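You operate a simulated robot arm through the tools that you are given. There is no shell and no other tool.

Carry out the task below with a simulated robot arm. There is one attempt and no reset: what you move stays moved.

Task
Move the blue pot along, dust the sill under it, and put it back.
Fine: use the orange cloth and lay it back where it was. Set down upright: plant in the blue pot. What is to be rubbed or washed off counts as gone when no trace of it is left.

The check looks at the end state, three seconds after you hand in, the way a careful person would. Anything else that was tipped, shoved, dropped, spilled or broken makes it a failure. Flat cloth is picked up by pressing the open fingertips on it (5 to 10 N) and closing them slowly along it; thin cloth reads only 2 to 8 mm in the jaws.

Robot
A 7-joint arm with a fingered hand, fixed in place. Base frame: the origin is at the foot of the arm, x ahead of it, y to its left, z up. Units: mm, rad, N and s.
Its first joint turns from -2.897 to 2.897 rad. Payload 4 kg.
Tool frame: the origin (TCP) lies between the finger pads and is the grasp point; the fingertips stand 30 mm ahead of it; z points along the fingers, y is the line along which they close. Largest opening 104 mm; the body of the gripper starts 35 mm behind the TCP. The gripper is a hand of 4 fingers: y runs from the thumb to the fingers, the wrist lies at [-15, -113, -190] in the tool frame, and closing takes about 1.5 s.
Orientation is told as [roll, pitch, yaw] about the base's x, y, z axes, in that order, counted from this pose: with the fingers straight down and the wrist toward the robot, the tool's x, y and z point along [0, 1, 0], [1, 0, 0] and [0, 0, -1] of the base frame.

Tools
- The arm moves only by the tool move_arm. Its argument "commands" is a list of rows, each a list of 7 numbers: the shift along the base's x, y, z in units of 250 mm (1.0 is 250 mm), then the turn, a rotation vector about the base's x, y, z in units of 180 degrees (1.0 is 180 degrees), then the finger opening in cm, from 0 to 10.4. In form: [[dx, dy, dz, ax, ay, az, jaw], ...]. A call has 1 to 20 rows; each row is the pose to reach, as a shift and turn from the pose commanded when the call began. A call with a number of a shift or a turn outside -1 to 1 is refused whole. Each row takes 0.2 s and may step no farther than 50 mm and 0.15 rad from the row before; otherwise, or with a gripper value out of range, the whole call is refused. A pose out of reach is approached as far as the arm can. The call stops where the force on the tool passes 40 N (or 10 N more than at its start, if that is more) or the arm is blocked; 0.2 s more then pass. The fingers move at their own pace (about 153 mm/s each) and stop on an object; they squeeze with about 21 N. The grip force told is the motor's: it shows also when the fingers shut on nothing. Time passes only in rows, and 0.2 s behind the last, so rows that repeat a pose let the fingers close. It gives the time, the measured TCP pose, the force on the tool (base axes), the opening and the grip force at its end, in the units of the frame above (readings bear some noise), with the torque about the TCP (base axes, N m) and any sound that the robot's microphone picked up.
- Cameras (640 x 400 px; columns grow to the right, rows downward): "scene" is fixed at [402, 648.2, 1672.3]; the picture's right is [-1.00, -0.02, 0.00], its down [-0.01, 0.40, -0.92] and it looks along [0.02, -0.92, -0.40] (base axes); focal length 345 px, centre (320, 200). "wrist" rides on the gripper at [61, -92, -130] in the tool frame; the picture's right is [-0.81, 0.28, -0.52], its down [-0.53, -0.71, 0.46] and it looks along [-0.24, 0.64, 0.72] (tool axes); focal length 275 px, centre (320, 200). There is no depth. A picture from a camera that has moved, and an enlarged one, comes with that camera's place and axes in the base frame and with its lens.
- camera(camera): a new picture of that camera. The clock stands still meanwhile.
- preshape(shape): the hand has 4 fingers and takes this shape, open, in about a second: jaw (thumb against the fingers, like two jaws); tri (thumb and two fingers); tip (a fingertip pinch); poke (one finger out to press); point (the index stretched); flat (the hand flat); cup (the hand cupped); fist (a fist). The gripper value then closes the fingers along that shape, each until it touches; the sizes above hold for jaw. It gives what a move gives, with no picture.
- enlarge(camera, box): a new picture of the part [left, top, right, bottom] of that camera's present view, enlarged. The clock stands still meanwhile.
- job_done(): hands the job in; it is judged then, once.

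Places have to be worked out from the pictures, the camera data and where the tool is seen. Open the gripper and draw the arm clear of the work before you hand the job in, unless the task says otherwise.

The tools are called after "Call:" as a command line: name --pt "numbers of a row" for each row, then --argument value for the rest, lists and objects as JSON in quotes. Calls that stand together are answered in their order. move_arm: Moves the arm, as the interface text tells. Its arguments: {"type":"object","properties":{"commands":{"type":"array","items":{"type":"array","items":{"type":"number"}}}},"required":["commands"]} The other tools are called the same way: preshape (shape) gives the hand a shape; camera (camera) takes a picture; enlarge (camera, box) takes an enlarged picture of a part of a camera's view; job_done () hands the job in.

At the start:

```text
clock: 0.0
eef_pos: [352.3, -466.5, 1226.1]
tool_rot: [0.0, 0.0, 0.0]
contact_force: [-0.6, 0.3, -0.5]
ft_torque: [-0.01, 0.02, 0.02]
width: 103.8
gripper_force: 0.0
shape: jaw
```

scene: 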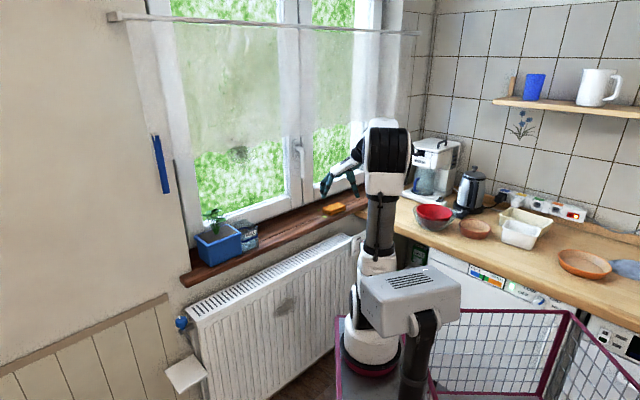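
wrist: 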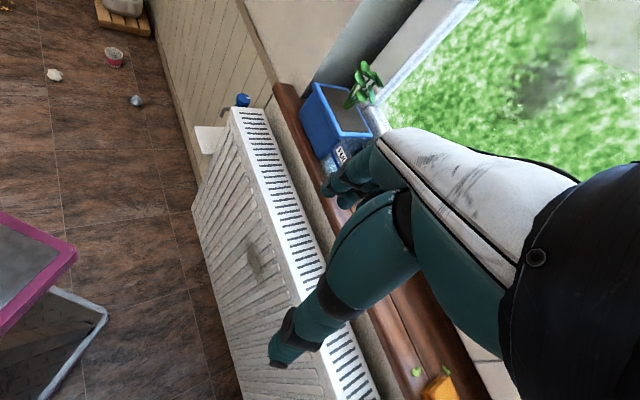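

I begin by looking closer at the sill, the blue pot, and the cloth.

Call:
enlarge --camera "scene" --box '[170, 180, 290, 290]'

Call:
enlarge --camera "scene" --box '[270, 160, 390, 250]'

Call:
enlarge --camera "wrist" --box '[260, 50, 480, 210]'

Call:
enlarge --camera "wrist" --box '[340, 280, 520, 400]'

```text
3.64 times, centred on (230, 235) of scene
camera zoom: at [402.0, 648.2, 1672.3], right [-1.0, -0.02, 0.0], down [-0.01, 0.4, -0.92], along [0.02, -0.92, -0.4], focal length 1254 px, centre (647, 73)
```

zoom: 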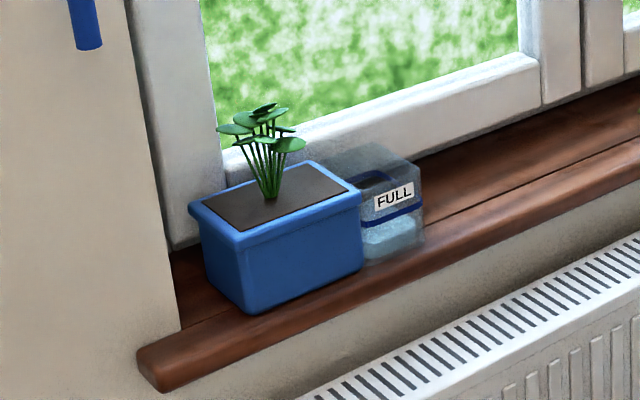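

```text
4.44 times, centred on (330, 205) of scene
camera zoom: at [402.0, 648.2, 1672.3], right [-1.0, -0.02, 0.0], down [-0.01, 0.4, -0.92], along [0.02, -0.92, -0.4], focal length 1532 px, centre (276, 178)
```

zoom: 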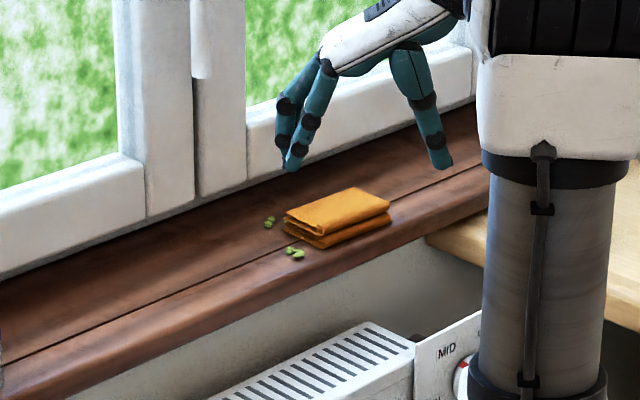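

```text
2.50 times, centred on (370, 130) of wrist
camera zoom: at [259.8, -405.9, 1357.4], right [0.28, -0.81, 0.52], down [-0.71, -0.53, -0.46], along [0.64, -0.24, -0.72], focal length 688 px, centre (195, 375)
```

zoom: 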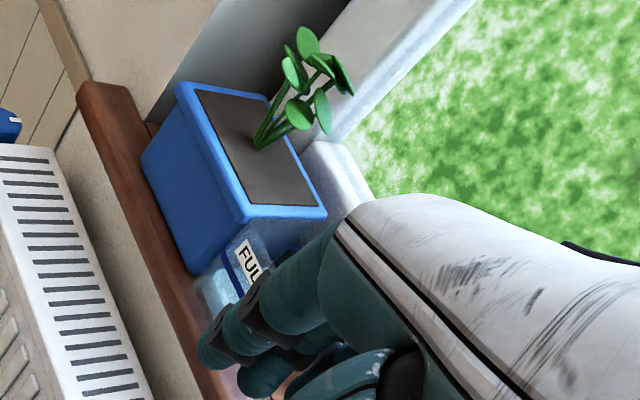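

```text
3.33 times, centred on (430, 340) of wrist
camera zoom: at [259.8, -405.9, 1357.4], right [0.28, -0.81, 0.52], down [-0.71, -0.53, -0.46], along [0.64, -0.24, -0.72], focal length 918 px, centre (-47, -267)
```

zoom: 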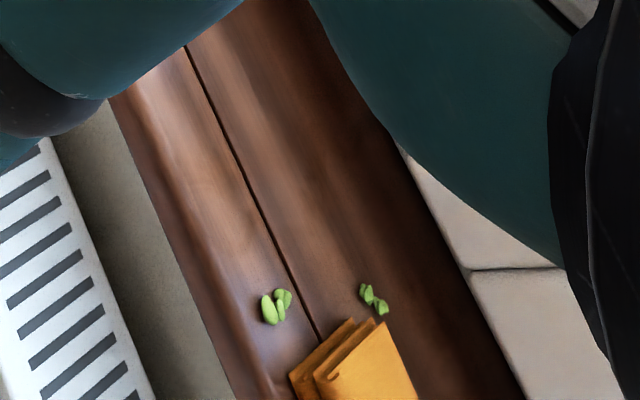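

The sill seems to run diagonally (about 43° in base xy), with the pot near (812,-493) and a jar labelled FULL right beside it. I'll zoom in tighter to measure better and check what the jar and the green bits are.

Call:
enlarge --camera "scene" --box '[180, 200, 270, 290]'

Call:
enlarge --camera "scene" --box '[310, 190, 360, 225]'

Call:
enlarge --camera "scene" --box '[225, 205, 275, 255]'

Call:
enlarge --camera "scene" --box '[120, 100, 440, 300]'

```text
4.44 times, centred on (225, 245) of scene
camera zoom: at [402.0, 648.2, 1672.3], right [-1.0, -0.02, 0.0], down [-0.01, 0.4, -0.92], along [0.02, -0.92, -0.4], focal length 1532 px, centre (742, 0)
```

zoom: 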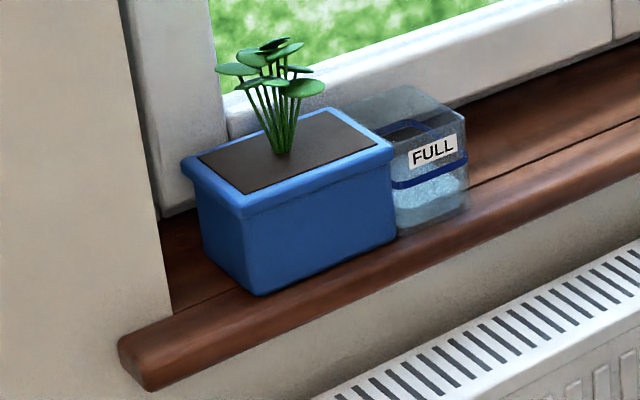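

```text
11.43 times, centred on (335, 208) of scene
camera zoom: at [402.0, 648.2, 1672.3], right [-1.0, -0.02, 0.0], down [-0.01, 0.4, -0.92], along [0.02, -0.92, -0.4], focal length 3940 px, centre (149, 114)
```

zoom: 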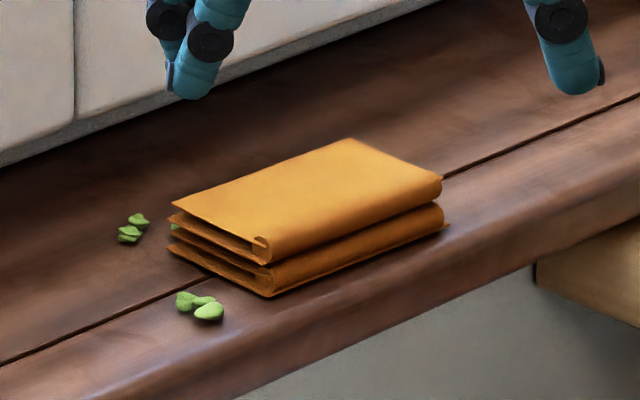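

```text
8.00 times, centred on (250, 230) of scene
camera zoom: at [402.0, 648.2, 1672.3], right [-1.0, -0.02, 0.0], down [-0.01, 0.4, -0.92], along [0.02, -0.92, -0.4], focal length 2758 px, centre (880, -40)
```

zoom: 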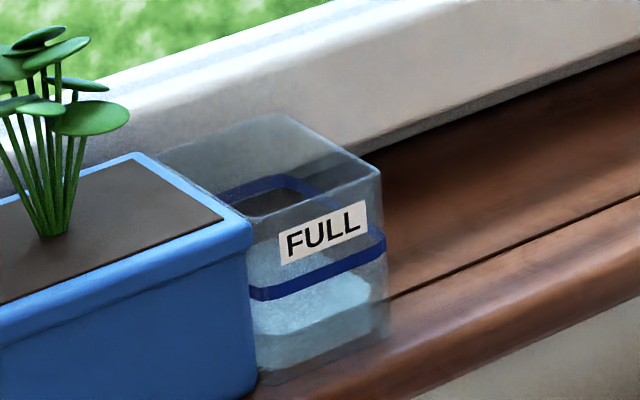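

```text
2.00 times, centred on (280, 200) of scene
camera zoom: at [402.0, 648.2, 1672.3], right [-1.0, -0.02, 0.0], down [-0.01, 0.4, -0.92], along [0.02, -0.92, -0.4], focal length 690 px, centre (400, 200)
```

zoom: 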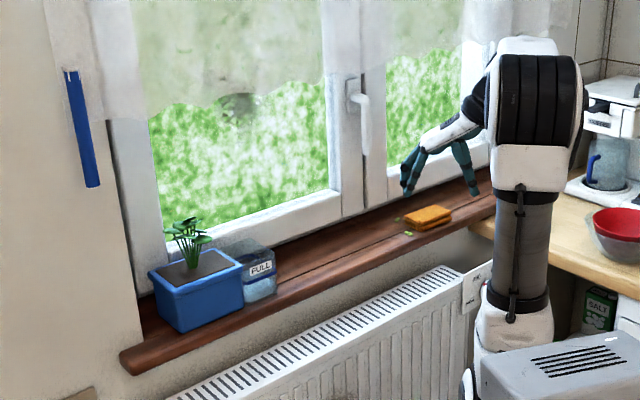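

The sill runs at 45° in the base frame (u=(1,1)/√2 along it, n=(1,-1)/√2 towards the window). The pot's rim is near u=157..300 and n=867..970, with the jar at u≈68..148. I'll yaw the hand -45° and shift it on the room side to get a better wrist view of the pot and jar.

Call:
move_arm --pt "0.11 -0.015 0 0 0 -0.0417 10.4" --pt "0.22 -0.03 0 0 0 -0.0833 10.4" --pt "0.33 -0.045 0 0 0 -0.125 10.4" --pt "0.44 -0.06 0 0 0 -0.1667 10.4" --pt "0.55 -0.075 0 0 0 -0.2083 10.4" --pt "0.656 -0.086 0 0 0 -0.25 10.4" --pt "0.656 -0.086 0 0 0 -0.25 10.4"

Call:
camera --camera "wrist"

Call:
camera --camera "scene"

```text
clock: 1.6
eef_pos: [515.6, -488.5, 1224.7]
tool_rot: [0.0, 0.0, -0.784]
contact_force: [0.7, -0.4, 0.4]
ft_torque: [0.03, 0.02, -0.01]
width: 103.8
gripper_force: 0.0
shape: jaw
```

```text
taken
camera wrist: at [493.3, -380.7, 1356.5], right [-0.38, -0.77, 0.52], down [-0.88, 0.13, -0.46], along [0.28, -0.63, -0.72], focal length 275 px, centre (320, 200)
```

wrist: 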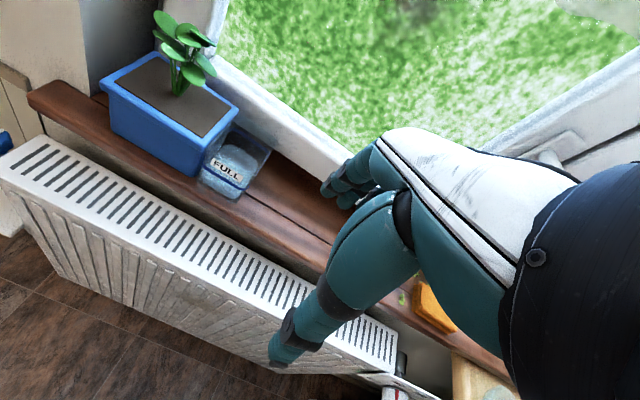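

```text
taken
```

scene: 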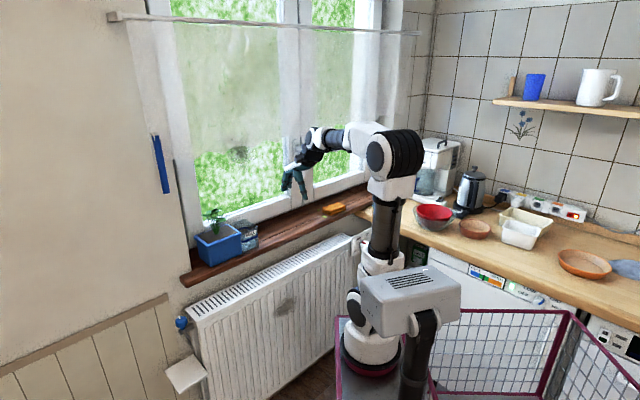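

Good view of the pot and jar. I'll zoom on both to measure the rim depth and the gap to the jar.

Call:
enlarge --camera "wrist" --box '[80, 0, 290, 210]'

Call:
enlarge --camera "wrist" --box '[260, 120, 420, 220]'

Call:
enlarge --camera "scene" --box '[270, 110, 350, 220]'

```text
1.90 times, centred on (185, 105) of wrist
camera zoom: at [493.3, -380.7, 1356.5], right [-0.38, -0.77, 0.52], down [-0.88, 0.13, -0.46], along [0.28, -0.63, -0.72], focal length 524 px, centre (577, 381)
```

zoom: 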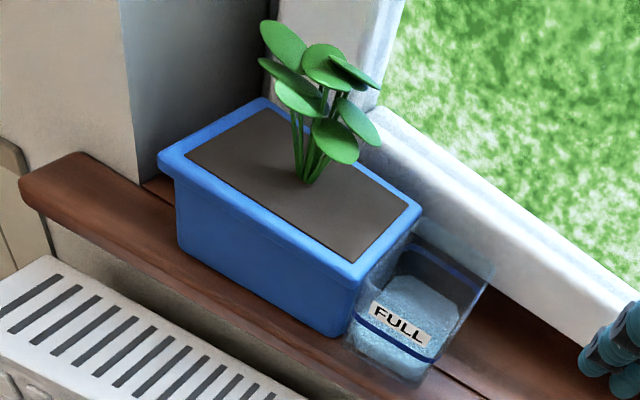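

```text
4.00 times, centred on (340, 170) of wrist
camera zoom: at [493.3, -380.7, 1356.5], right [-0.38, -0.77, 0.52], down [-0.88, 0.13, -0.46], along [0.28, -0.63, -0.72], focal length 1101 px, centre (240, 320)
```

zoom: 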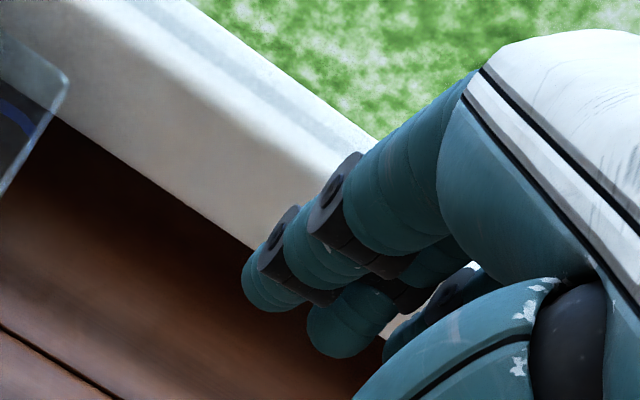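

```text
3.64 times, centred on (310, 165) of scene
camera zoom: at [402.0, 648.2, 1672.3], right [-1.0, -0.02, 0.0], down [-0.01, 0.4, -0.92], along [0.02, -0.92, -0.4], focal length 1254 px, centre (356, 327)
```

zoom: 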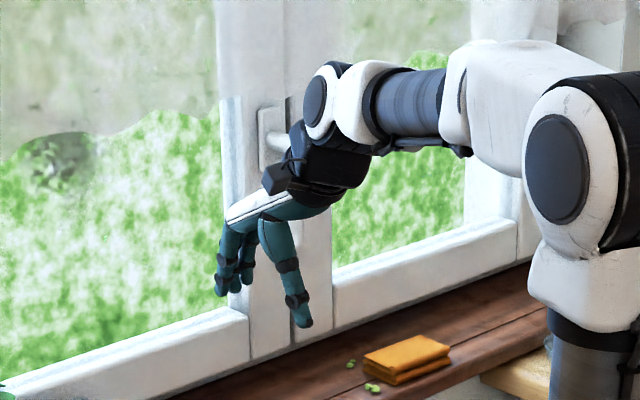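

The pot's rim depth comes out around 104–105 mm, about as wide as the jaws open, so I need finer detail on the rim, the lip and the soil level. I'll zoom further.

Call:
enlarge --camera "wrist" --box '[95, 20, 175, 90]'

Call:
enlarge --camera "wrist" --box '[170, 80, 280, 200]'

Call:
enlarge --camera "scene" --box '[190, 205, 245, 255]'

```text
5.71 times, centred on (135, 55) of wrist
camera zoom: at [493.3, -380.7, 1356.5], right [-0.38, -0.77, 0.52], down [-0.88, 0.13, -0.46], along [0.28, -0.63, -0.72], focal length 1573 px, centre (1377, 1029)
```

zoom: 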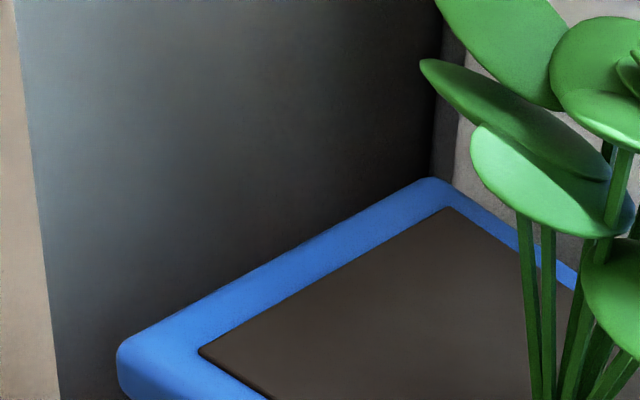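

```text
3.33 times, centred on (225, 140) of wrist
camera zoom: at [493.3, -380.7, 1356.5], right [-0.38, -0.77, 0.52], down [-0.88, 0.13, -0.46], along [0.28, -0.63, -0.72], focal length 918 px, centre (637, 400)
```

zoom: 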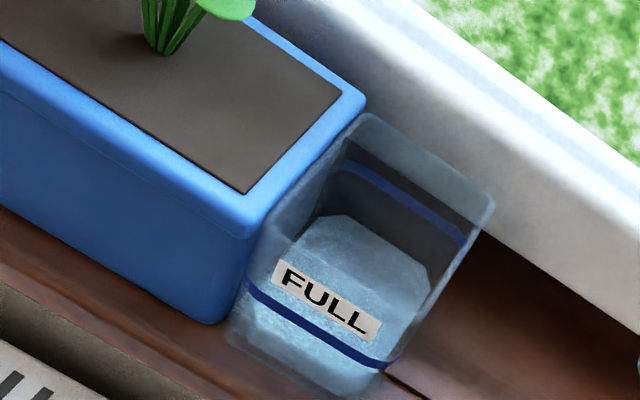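

```text
8.00 times, centred on (218, 230) of scene
camera zoom: at [402.0, 648.2, 1672.3], right [-1.0, -0.02, 0.0], down [-0.01, 0.4, -0.92], along [0.02, -0.92, -0.4], focal length 2758 px, centre (1140, -40)
```

zoom: 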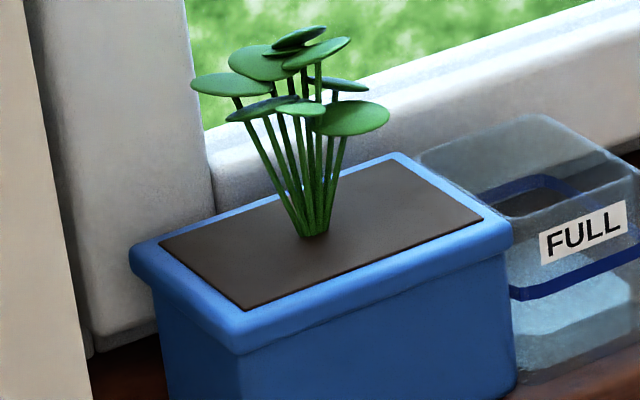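

The soil looks flush with the rim and the rim is about 105 mm deep, slightly more than the jaw opening. I'll try the other hand shapes here in free space to see how wide they open.

Call:
preshape --shape "tri"

Call:
camera --camera "wrist"

Call:
enlarge --camera "scene" --box '[270, 110, 350, 220]'

Call:
preshape --shape "cup"

Call:
camera --camera "wrist"

Call:
enlarge --camera "scene" --box '[270, 110, 350, 220]'

Call:
preshape --shape "flat"

Call:
camera --camera "wrist"

Call:
enlarge --camera "scene" --box '[270, 110, 350, 220]'

```text
clock: 2.5
eef_pos: [515.1, -488.5, 1226.3]
tool_rot: [0.002, 0.0, -0.785]
contact_force: [0.1, -0.3, -0.3]
ft_torque: [-0.03, 0.0, 0.02]
width: 103.7
gripper_force: 0.0
shape: tri
```

```text
taken
camera wrist: at [493.0, -380.8, 1356.4], right [-0.38, -0.77, 0.52], down [-0.88, 0.13, -0.46], along [0.28, -0.63, -0.72], focal length 275 px, centre (320, 200)
```

wrist: 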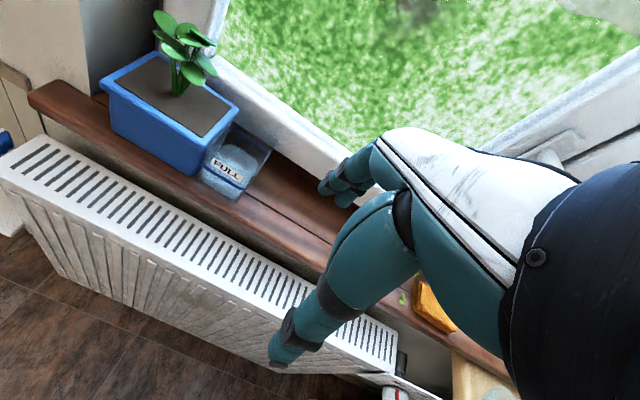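

```text
3.64 times, centred on (310, 165) of scene
camera zoom: at [402.0, 648.2, 1672.3], right [-1.0, -0.02, 0.0], down [-0.01, 0.4, -0.92], along [0.02, -0.92, -0.4], focal length 1254 px, centre (356, 327)
```

zoom: 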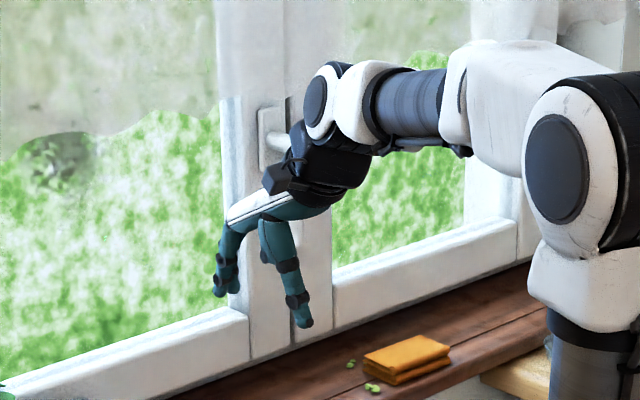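

```text
clock: 3.4
eef_pos: [514.8, -488.1, 1224.2]
tool_rot: [0.0, 0.001, -0.786]
contact_force: [-0.2, 0.7, 0.0]
ft_torque: [0.02, -0.03, 0.0]
width: 59.9
gripper_force: 0.0
shape: cup
```

```text
taken
camera wrist: at [493.0, -380.8, 1356.4], right [-0.38, -0.77, 0.52], down [-0.88, 0.13, -0.46], along [0.28, -0.63, -0.72], focal length 275 px, centre (320, 200)
```

wrist: 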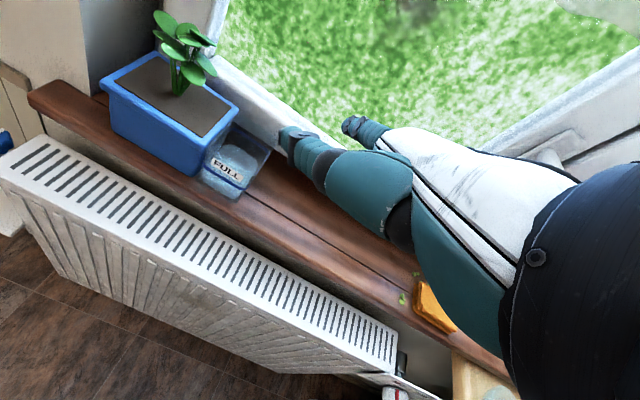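

```text
3.64 times, centred on (310, 165) of scene
camera zoom: at [402.0, 648.2, 1672.3], right [-1.0, -0.02, 0.0], down [-0.01, 0.4, -0.92], along [0.02, -0.92, -0.4], focal length 1254 px, centre (356, 327)
```

zoom: 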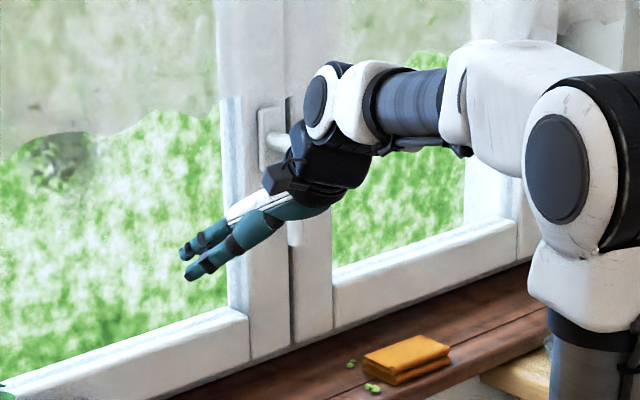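

```text
clock: 4.3
eef_pos: [513.7, -487.6, 1225.2]
tool_rot: [-0.001, 0.0, -0.786]
contact_force: [0.7, -0.1, -1.6]
ft_torque: [0.01, 0.0, 0.04]
width: 0.0
gripper_force: 0.0
shape: flat
```

```text
taken
camera wrist: at [493.0, -380.8, 1356.4], right [-0.38, -0.77, 0.52], down [-0.88, 0.13, -0.46], along [0.28, -0.63, -0.72], focal length 275 px, centre (320, 200)
```

wrist: 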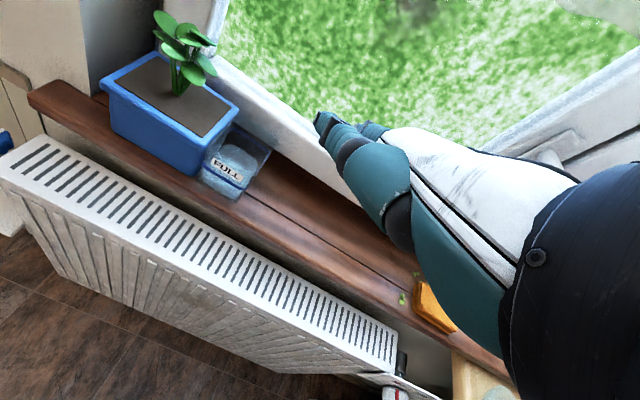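

```text
3.64 times, centred on (310, 165) of scene
camera zoom: at [402.0, 648.2, 1672.3], right [-1.0, -0.02, 0.0], down [-0.01, 0.4, -0.92], along [0.02, -0.92, -0.4], focal length 1254 px, centre (356, 327)
```

zoom: 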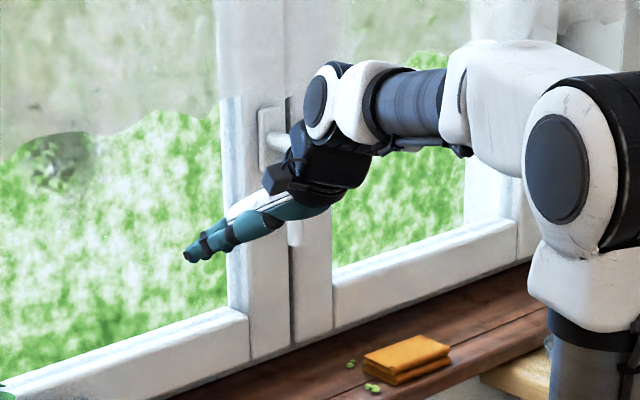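

The other shapes don't open wider. I'll go back to jaw and look closely at the finger geometry (where the gap is 104 mm), to see if the tips could straddle the rim.

Call:
preshape --shape "jaw"

Call:
enlarge --camera "scene" --box '[275, 140, 325, 200]'

Call:
enlarge --camera "wrist" --box '[240, 120, 440, 400]'

```text
clock: 5.2
eef_pos: [513.9, -487.3, 1225.6]
tool_rot: [0.001, 0.001, -0.785]
contact_force: [0.8, 0.1, -0.9]
ft_torque: [0.0, -0.02, 0.02]
width: 103.4
gripper_force: 0.0
shape: jaw
```

```text
6.67 times, centred on (300, 170) of scene
camera zoom: at [402.0, 648.2, 1672.3], right [-1.0, -0.02, 0.0], down [-0.01, 0.4, -0.92], along [0.02, -0.92, -0.4], focal length 2298 px, centre (453, 400)
```

zoom: 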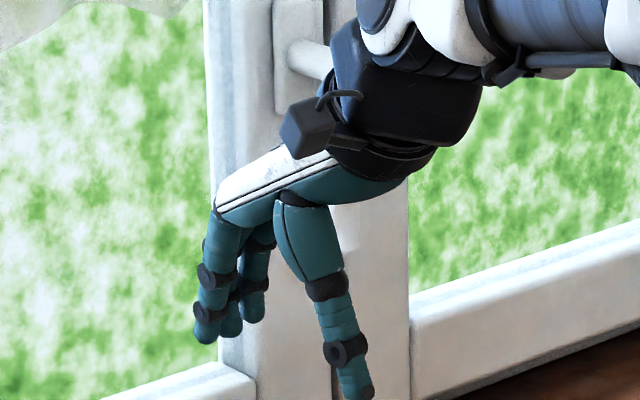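

```text
1.43 times, centred on (340, 260) of wrist
camera zoom: at [493.0, -380.8, 1356.4], right [-0.38, -0.77, 0.52], down [-0.88, 0.13, -0.46], along [0.28, -0.63, -0.72], focal length 393 px, centre (291, 114)
```

zoom: 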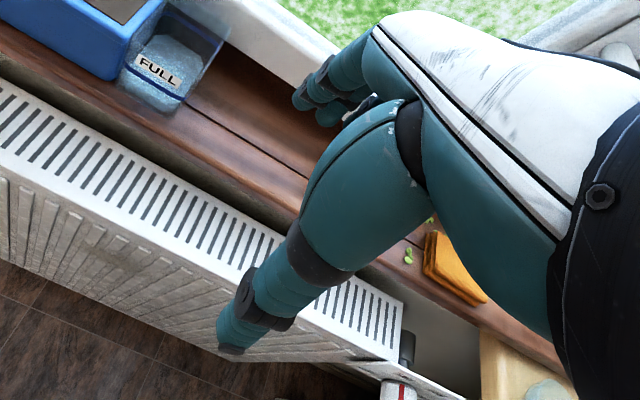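

The hand's gap is at most about 104 mm at the tips, so I need the rim depth precisely. I'll move the hand out over the jar, high and clear of the plant, so the wrist camera looks almost straight down on the pot.

Call:
move_arm --pt "0.15 -0.04 0 0 0 0 10.4" --pt "0.3 -0.08 0 0 0 0 10.4" --pt "0.45 -0.12 -0.05 0 0 0 10.4" --pt "0.6 -0.16 -0.1 0 0 0 10.4" --pt "0.75 -0.2 -0.15 0 0 0 10.4" --pt "0.9 -0.23 -0.2 0 0 0 10.4" --pt "0.9 -0.23 -0.2 0 0 0 10.4"

Call:
camera --camera "scene"

Call:
camera --camera "wrist"

```text
clock: 7.0
eef_pos: [706.9, -546.6, 1184.7]
tool_rot: [0.005, 0.008, -0.819]
contact_force: [-2.6, 0.3, -1.2]
ft_torque: [0.04, -0.1, -0.07]
width: 104.0
gripper_force: 0.1
shape: jaw
stopped in row 7: the arm was blocked; the commanded pose is now the measured one
```

```text
taken
```

scene: 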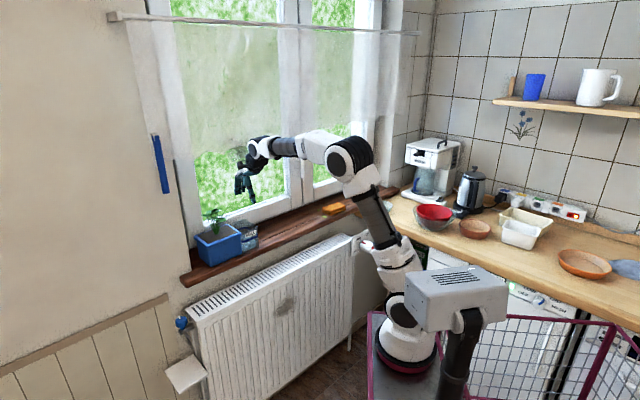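

```text
taken
camera wrist: at [689.0, -438.6, 1316.5], right [-0.4, -0.76, 0.51], down [-0.88, 0.16, -0.45], along [0.26, -0.63, -0.73], focal length 275 px, centre (320, 200)
```

wrist: 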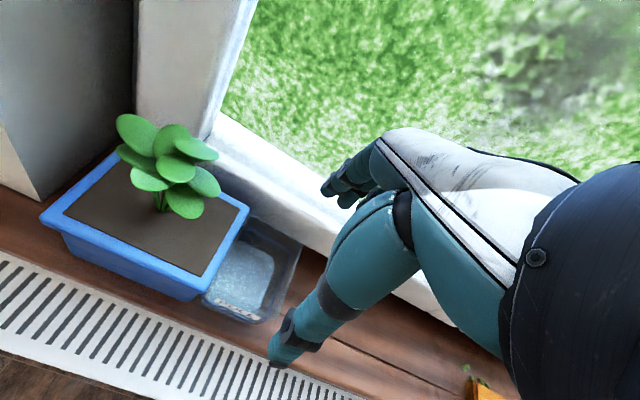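

The arm stopped at about 894 mm radius at this height, with no contact force. The view is already good, so I'll zoom on the pot from here.

Call:
enlarge --camera "wrist" --box '[20, 100, 320, 340]'

Call:
enlarge --camera "wrist" --box '[190, 180, 320, 330]'

Call:
enlarge --camera "scene" --box '[200, 110, 440, 340]'

```text
1.67 times, centred on (170, 220) of wrist
camera zoom: at [689.0, -438.6, 1316.5], right [-0.4, -0.76, 0.51], down [-0.88, 0.16, -0.45], along [0.26, -0.63, -0.73], focal length 459 px, centre (570, 167)
```

zoom: 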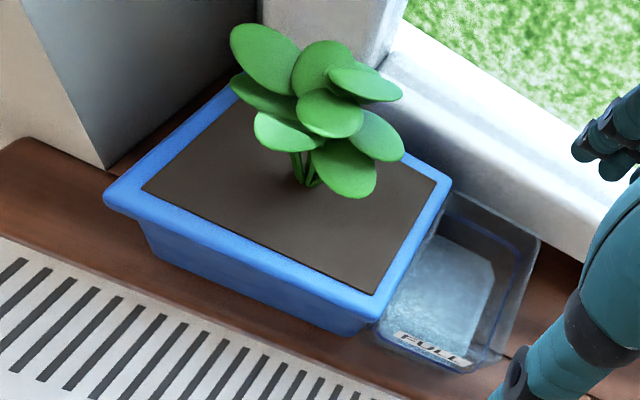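

```text
2.67 times, centred on (255, 255) of wrist
camera zoom: at [689.0, -438.6, 1316.5], right [-0.4, -0.76, 0.51], down [-0.88, 0.16, -0.45], along [0.26, -0.63, -0.73], focal length 734 px, centre (493, 53)
```

zoom: 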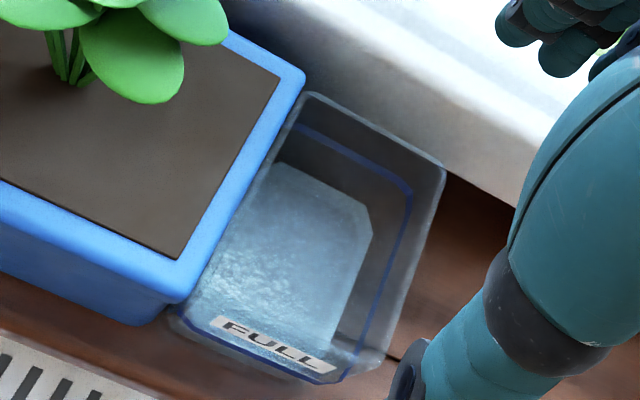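

```text
1.74 times, centred on (320, 225) of scene
camera zoom: at [402.0, 648.2, 1672.3], right [-1.0, -0.02, 0.0], down [-0.01, 0.4, -0.92], along [0.02, -0.92, -0.4], focal length 600 px, centre (320, 156)
```

zoom: 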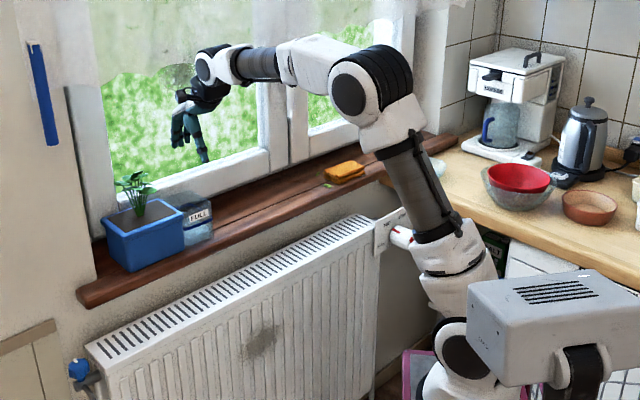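

Let me zoom tightly on the front lip and back lip of the rim to measure the rim depth.

Call:
enlarge --camera "wrist" --box '[180, 245, 220, 295]'

Call:
enlarge --camera "wrist" --box '[220, 180, 260, 220]'

Call:
enlarge --camera "wrist" --box '[30, 190, 90, 240]'

Call:
enlarge --camera "wrist" --box '[90, 130, 140, 180]'

```text
8.00 times, centred on (200, 270) of wrist
camera zoom: at [689.0, -438.6, 1316.5], right [-0.4, -0.76, 0.51], down [-0.88, 0.16, -0.45], along [0.26, -0.63, -0.73], focal length 2202 px, centre (1280, -360)
```

zoom: 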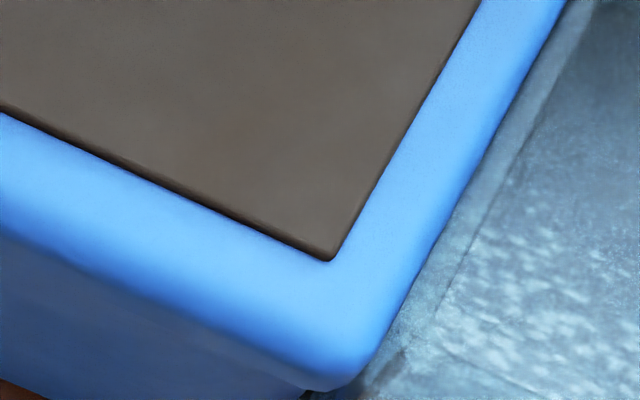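

```text
10.00 times, centred on (240, 200) of wrist
camera zoom: at [689.0, -438.6, 1316.5], right [-0.4, -0.76, 0.51], down [-0.88, 0.16, -0.45], along [0.26, -0.63, -0.73], focal length 2753 px, centre (1120, 200)
```

zoom: 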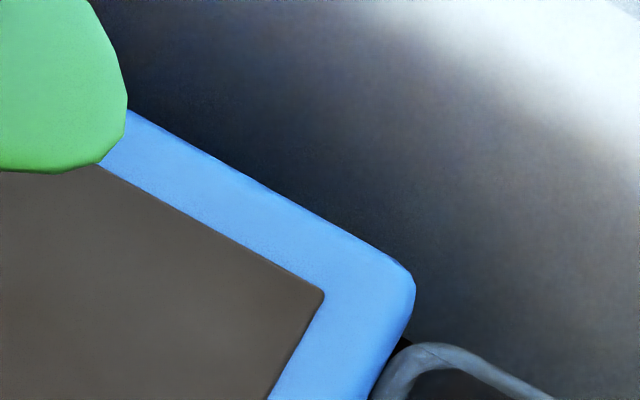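

```text
8.00 times, centred on (60, 215) of wrist
camera zoom: at [689.0, -438.6, 1316.5], right [-0.4, -0.76, 0.51], down [-0.88, 0.16, -0.45], along [0.26, -0.63, -0.73], focal length 2202 px, centre (2400, 80)
```

zoom: 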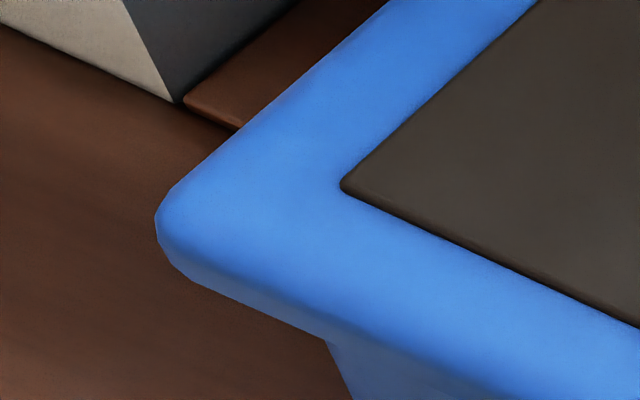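

```text
8.00 times, centred on (115, 155) of wrist
camera zoom: at [689.0, -438.6, 1316.5], right [-0.4, -0.76, 0.51], down [-0.88, 0.16, -0.45], along [0.26, -0.63, -0.73], focal length 2202 px, centre (1960, 560)
```

zoom: 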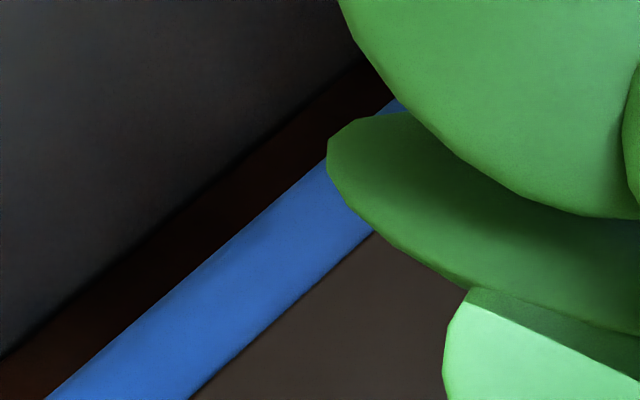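

The rim depth measures about 106–108 mm, more than the jaws open, and the soil is flush with the rim. Before planning I need to know what blocked the arm, so I'll look at its base region.

Call:
enlarge --camera "scene" --box '[320, 240, 520, 400]'

Call:
enlarge --camera "scene" --box '[330, 130, 430, 320]'

Call:
enlarge --camera "scene" --box '[190, 120, 300, 260]'

```text
2.50 times, centred on (420, 320) of scene
camera zoom: at [402.0, 648.2, 1672.3], right [-1.0, -0.02, 0.0], down [-0.01, 0.4, -0.92], along [0.02, -0.92, -0.4], focal length 862 px, centre (70, -100)
```

zoom: 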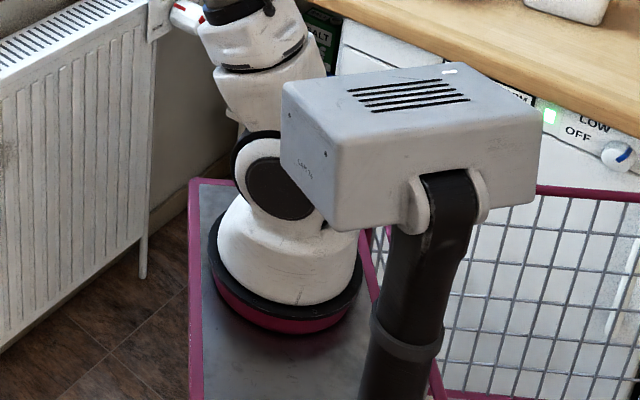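

```text
2.11 times, centred on (380, 225) of scene
camera zoom: at [402.0, 648.2, 1672.3], right [-1.0, -0.02, 0.0], down [-0.01, 0.4, -0.92], along [0.02, -0.92, -0.4], focal length 726 px, centre (194, 147)
```

zoom: 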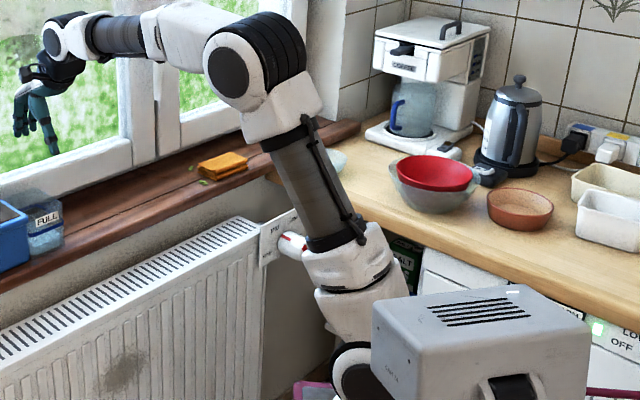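

```text
2.86 times, centred on (245, 190) of scene
camera zoom: at [402.0, 648.2, 1672.3], right [-1.0, -0.02, 0.0], down [-0.01, 0.4, -0.92], along [0.02, -0.92, -0.4], focal length 985 px, centre (534, 229)
```

zoom: 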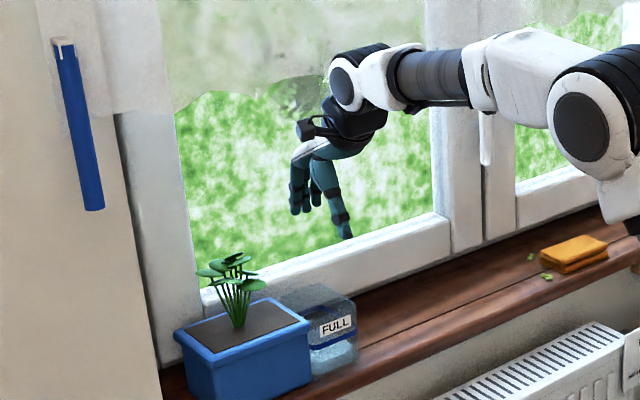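

The platform under the arm appears shifted compared with the earlier picture. I'll retreat to the earlier pose and check whether it comes back, to understand the blockage.

Call:
move_arm --pt "-0.15 0.04 0.03 0 0 0 10.4" --pt "-0.3 0.08 0.06 0 0 0 10.4" --pt "-0.45 0.12 0.1 0 0 0.005 10.4" --pt "-0.6 0.16 0.13 0 0 0.01 10.4" --pt "-0.75 0.2 0.16 0 0 0.01 10.4" --pt "-0.75 0.2 0.16 0 0 0.01 10.4"

Call:
camera --camera "scene"

```text
clock: 7.3
eef_pos: [687.0, -530.3, 1173.2]
tool_rot: [-0.021, 0.17, -0.899]
contact_force: [22.3, 21.8, 0.2]
ft_torque: [-1.97, 1.87, -0.23]
width: 104.0
gripper_force: 0.1
shape: jaw
stopped in row 1: the arm was blocked; the commanded pose is now the measured one
```

```text
taken
```

scene: 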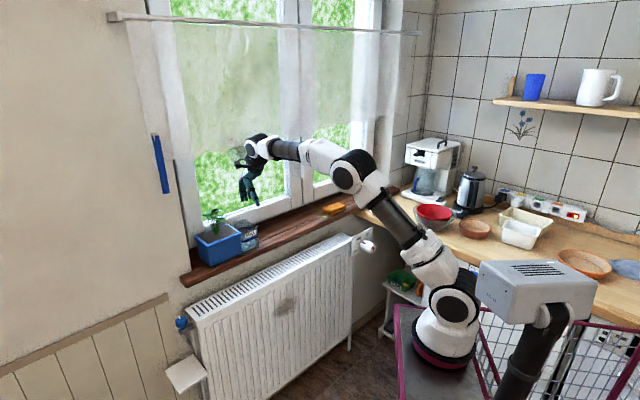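

The base links swung (a redundant-joint motion) and the reading shows ~30 N on the tool. I'll hold still for a moment and re-read before doing anything else.

Call:
move_arm --pt "0 0 0 0 0 0 10.4" --pt "0 0 0 0 0 0 10.4" --pt "0 0 0 0 0 0 10.4"

Call:
camera --camera "scene"

Call:
enlarge --camera "scene" --box '[190, 110, 300, 260]'

Call:
camera --camera "wrist"

```text
clock: 7.7
eef_pos: [904.6, -307.1, 1114.3]
tool_rot: [-0.023, -0.123, -0.493]
contact_force: [-80.7, 81.5, -35.7]
ft_torque: [-1.91, -2.16, -0.96]
width: 79.7
gripper_force: 0.1
shape: jaw
stopped in row 1: the arm was blocked; the commanded pose is now the measured one
```

```text
taken
```

scene: 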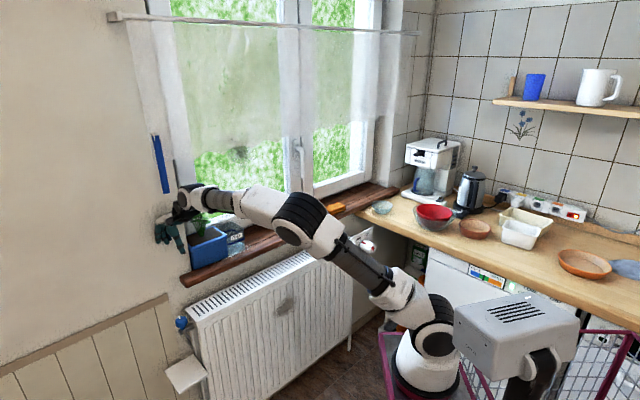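

```text
2.67 times, centred on (245, 185) of scene
camera zoom: at [402.0, 648.2, 1672.3], right [-1.0, -0.02, 0.0], down [-0.01, 0.4, -0.92], along [0.02, -0.92, -0.4], focal length 919 px, centre (520, 240)
```

zoom: 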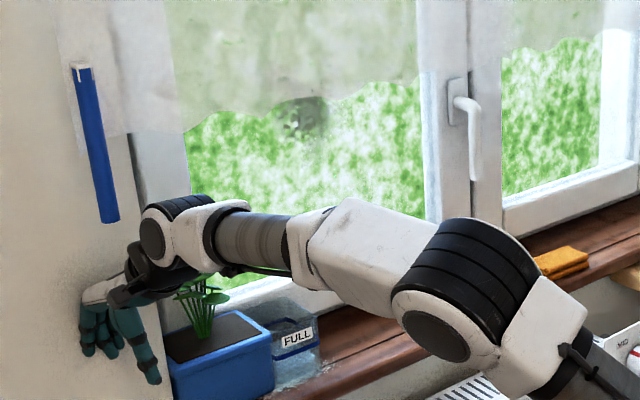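

```text
taken
camera wrist: at [840.5, -199.8, 1231.6], right [-0.19, -0.8, 0.57], down [-0.83, -0.17, -0.53], along [0.52, -0.57, -0.63], focal length 275 px, centre (320, 200)
```

wrist: 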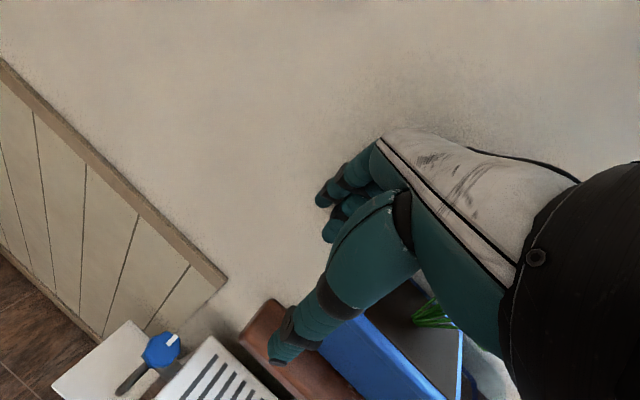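

The arm has swung uncontrolled into the left wall (force along -n, hand at u≈422, n≈857) — likely a switch of arm configuration near its reach limit. I'll ease it slowly away from the wall, radially inward and up, in small steps.

Call:
move_arm --pt "-0.03 0.02 0.01 0 0 0 10.4" --pt "-0.06 0.04 0.02 0 0 0 10.4" --pt "-0.1 0.06 0.04 0 0 0 10.4" --pt "-0.14 0.08 0.06 0 0 0 10.4"

Call:
camera --camera "scene"

```text
clock: 7.9
eef_pos: [938.0, -270.2, 1046.7]
tool_rot: [0.102, 0.335, -0.684]
contact_force: [-203.2, 220.9, 101.5]
ft_torque: [-12.49, -11.65, -0.81]
width: 81.9
gripper_force: 0.1
shape: jaw
stopped in row 1: the force on the tool passed its limit at 567 N (the readings are from after the stop); the commanded pose is now the measured one
```

```text
taken
```

scene: 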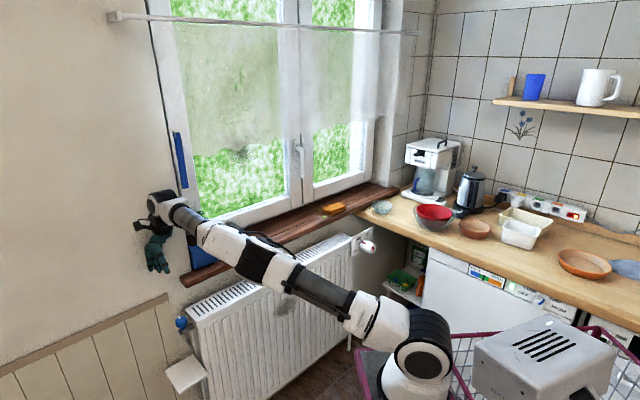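

The arm stretched out against the wall with high force. I'll command a hold at the measured pose, one row, and watch whether it settles.

Call:
move_arm --pt "0 0 0 0 0 0 10.4"

Call:
camera --camera "scene"

```text
clock: 8.2
eef_pos: [988.8, -215.8, 1026.4]
tool_rot: [0.043, 0.269, -0.381]
contact_force: [-282.7, 348.4, 29.0]
ft_torque: [-15.79, -10.19, -4.22]
width: 86.6
gripper_force: 0.1
shape: jaw
stopped in row 1: the arm was blocked; the commanded pose is now the measured one
```

```text
taken
```

scene: 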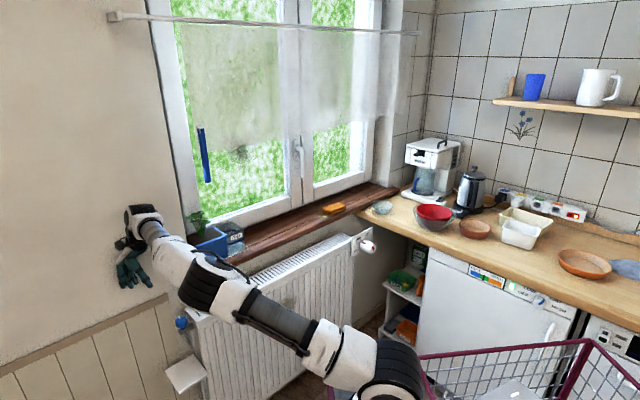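

The base itself is being pushed about by the contact. I'll back straight off from the wall (along -n, into the room) in larger steps so the contact releases.

Call:
move_arm --pt "-0.12 0.12 0 0 0 0 10.4" --pt "-0.24 0.24 0 0 0 0 10.4" --pt "-0.36 0.36 0.02 0 0 0 10.4" --pt "-0.48 0.48 0.04 0 0 0 10.4"

Call:
camera --camera "scene"

```text
clock: 8.6
eef_pos: [786.5, -309.4, 1031.2]
tool_rot: [0.498, 0.471, -0.528]
contact_force: [-44.6, -19.6, -31.7]
ft_torque: [2.71, -3.36, -1.79]
width: 103.1
gripper_force: 0.0
shape: jaw
stopped in row 1: the arm was blocked; the commanded pose is now the measured one
```

```text
taken
```

scene: 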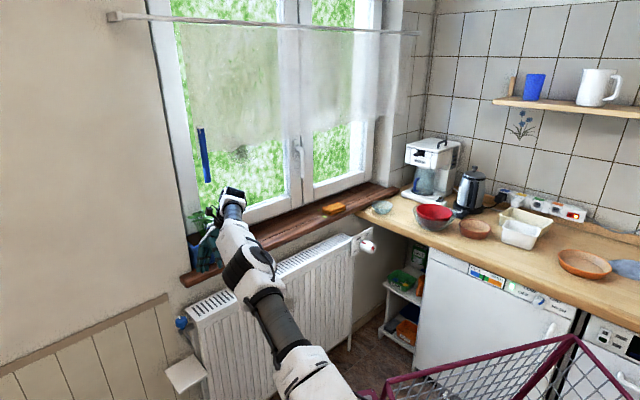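

The contact is released and the hand is now in front of the pot near (786,-309,1031), tilted. I'll hold and see if the motion dies out.

Call:
move_arm --pt "0 0 0 0 0 0 10.4" --pt "0 0 0 0 0 0 10.4"

Call:
camera --camera "scene"

```text
clock: 8.9
eef_pos: [920.5, -243.2, 1218.6]
tool_rot: [0.672, 0.038, 0.047]
contact_force: [-10.5, -6.4, 7.7]
ft_torque: [-0.02, -0.65, -0.6]
width: 104.0
gripper_force: 0.0
shape: jaw
stopped in row 1: the arm was blocked; the commanded pose is now the measured one
```

```text
taken
```

scene: 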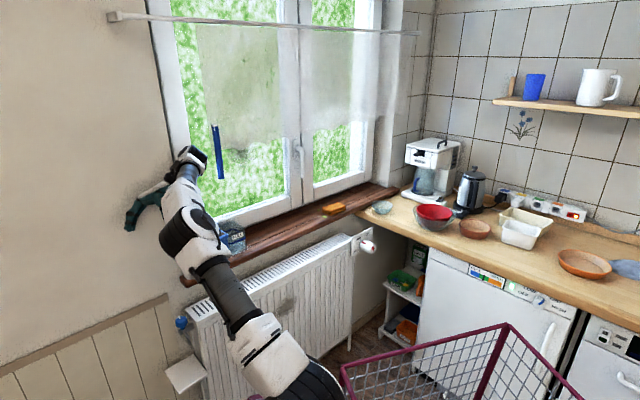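

Force is low now; the base is still moving. I'll keep holding to let it damp out.

Call:
move_arm --pt "0 0 0 0 0 0 10.4" --pt "0 0 0 0 0 0 10.4" --pt "0 0 0 0 0 0 10.4"

Call:
camera --camera "scene"

```text
clock: 9.1
eef_pos: [764.2, -466.5, 1148.5]
tool_rot: [0.433, -0.155, -0.321]
contact_force: [-86.3, -23.2, 75.8]
ft_torque: [-2.19, -4.29, -3.78]
width: 98.1
gripper_force: 0.1
shape: jaw
stopped in row 1: the force on the tool passed its limit at 876 N (the readings are from after the stop); the commanded pose is now the measured one
```

```text
taken
```

scene: 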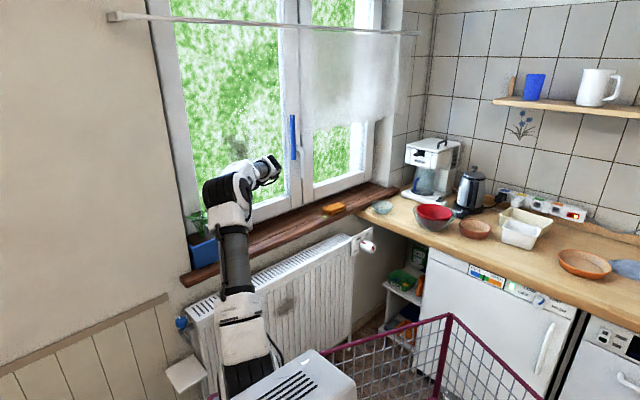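

Another hard impact; the curtain has also been dragged to the right. I keep holding to let the motion dissipate, then reassess.

Call:
move_arm --pt "0 0 0 0 0 0 10.4" --pt "0 0 0 0 0 0 10.4" --pt "0 0 0 0 0 0 10.4"

Call:
camera --camera "scene"

```text
clock: 9.5
eef_pos: [161.7, -484.2, 1049.7]
tool_rot: [0.717, -0.322, -1.087]
contact_force: [-17.8, 52.2, -25.6]
ft_torque: [-2.63, -2.99, -3.63]
width: 102.5
gripper_force: 0.0
shape: jaw
stopped in row 1: the arm was blocked; the commanded pose is now the measured one
```

```text
taken
```

scene: 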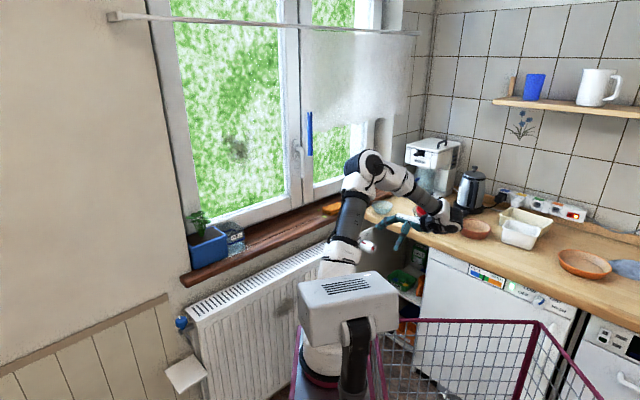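

The hand has swung to the counter near the bowls. I hold again with one row at a time and watch.

Call:
move_arm --pt "0 0 0 0 0 0 10.4"

Call:
camera --camera "scene"

```text
clock: 9.8
eef_pos: [-22.0, -833.3, 1021.9]
tool_rot: [0.75, -0.048, -0.935]
contact_force: [-34.6, 2.8, -49.8]
ft_torque: [0.75, -4.73, -0.78]
width: 103.7
gripper_force: 0.2
shape: jaw
stopped in row 1: the arm was blocked; the commanded pose is now the measured one
```

```text
taken
```

scene: 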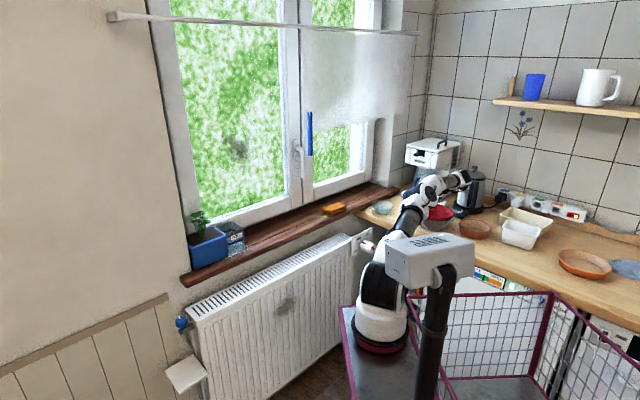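

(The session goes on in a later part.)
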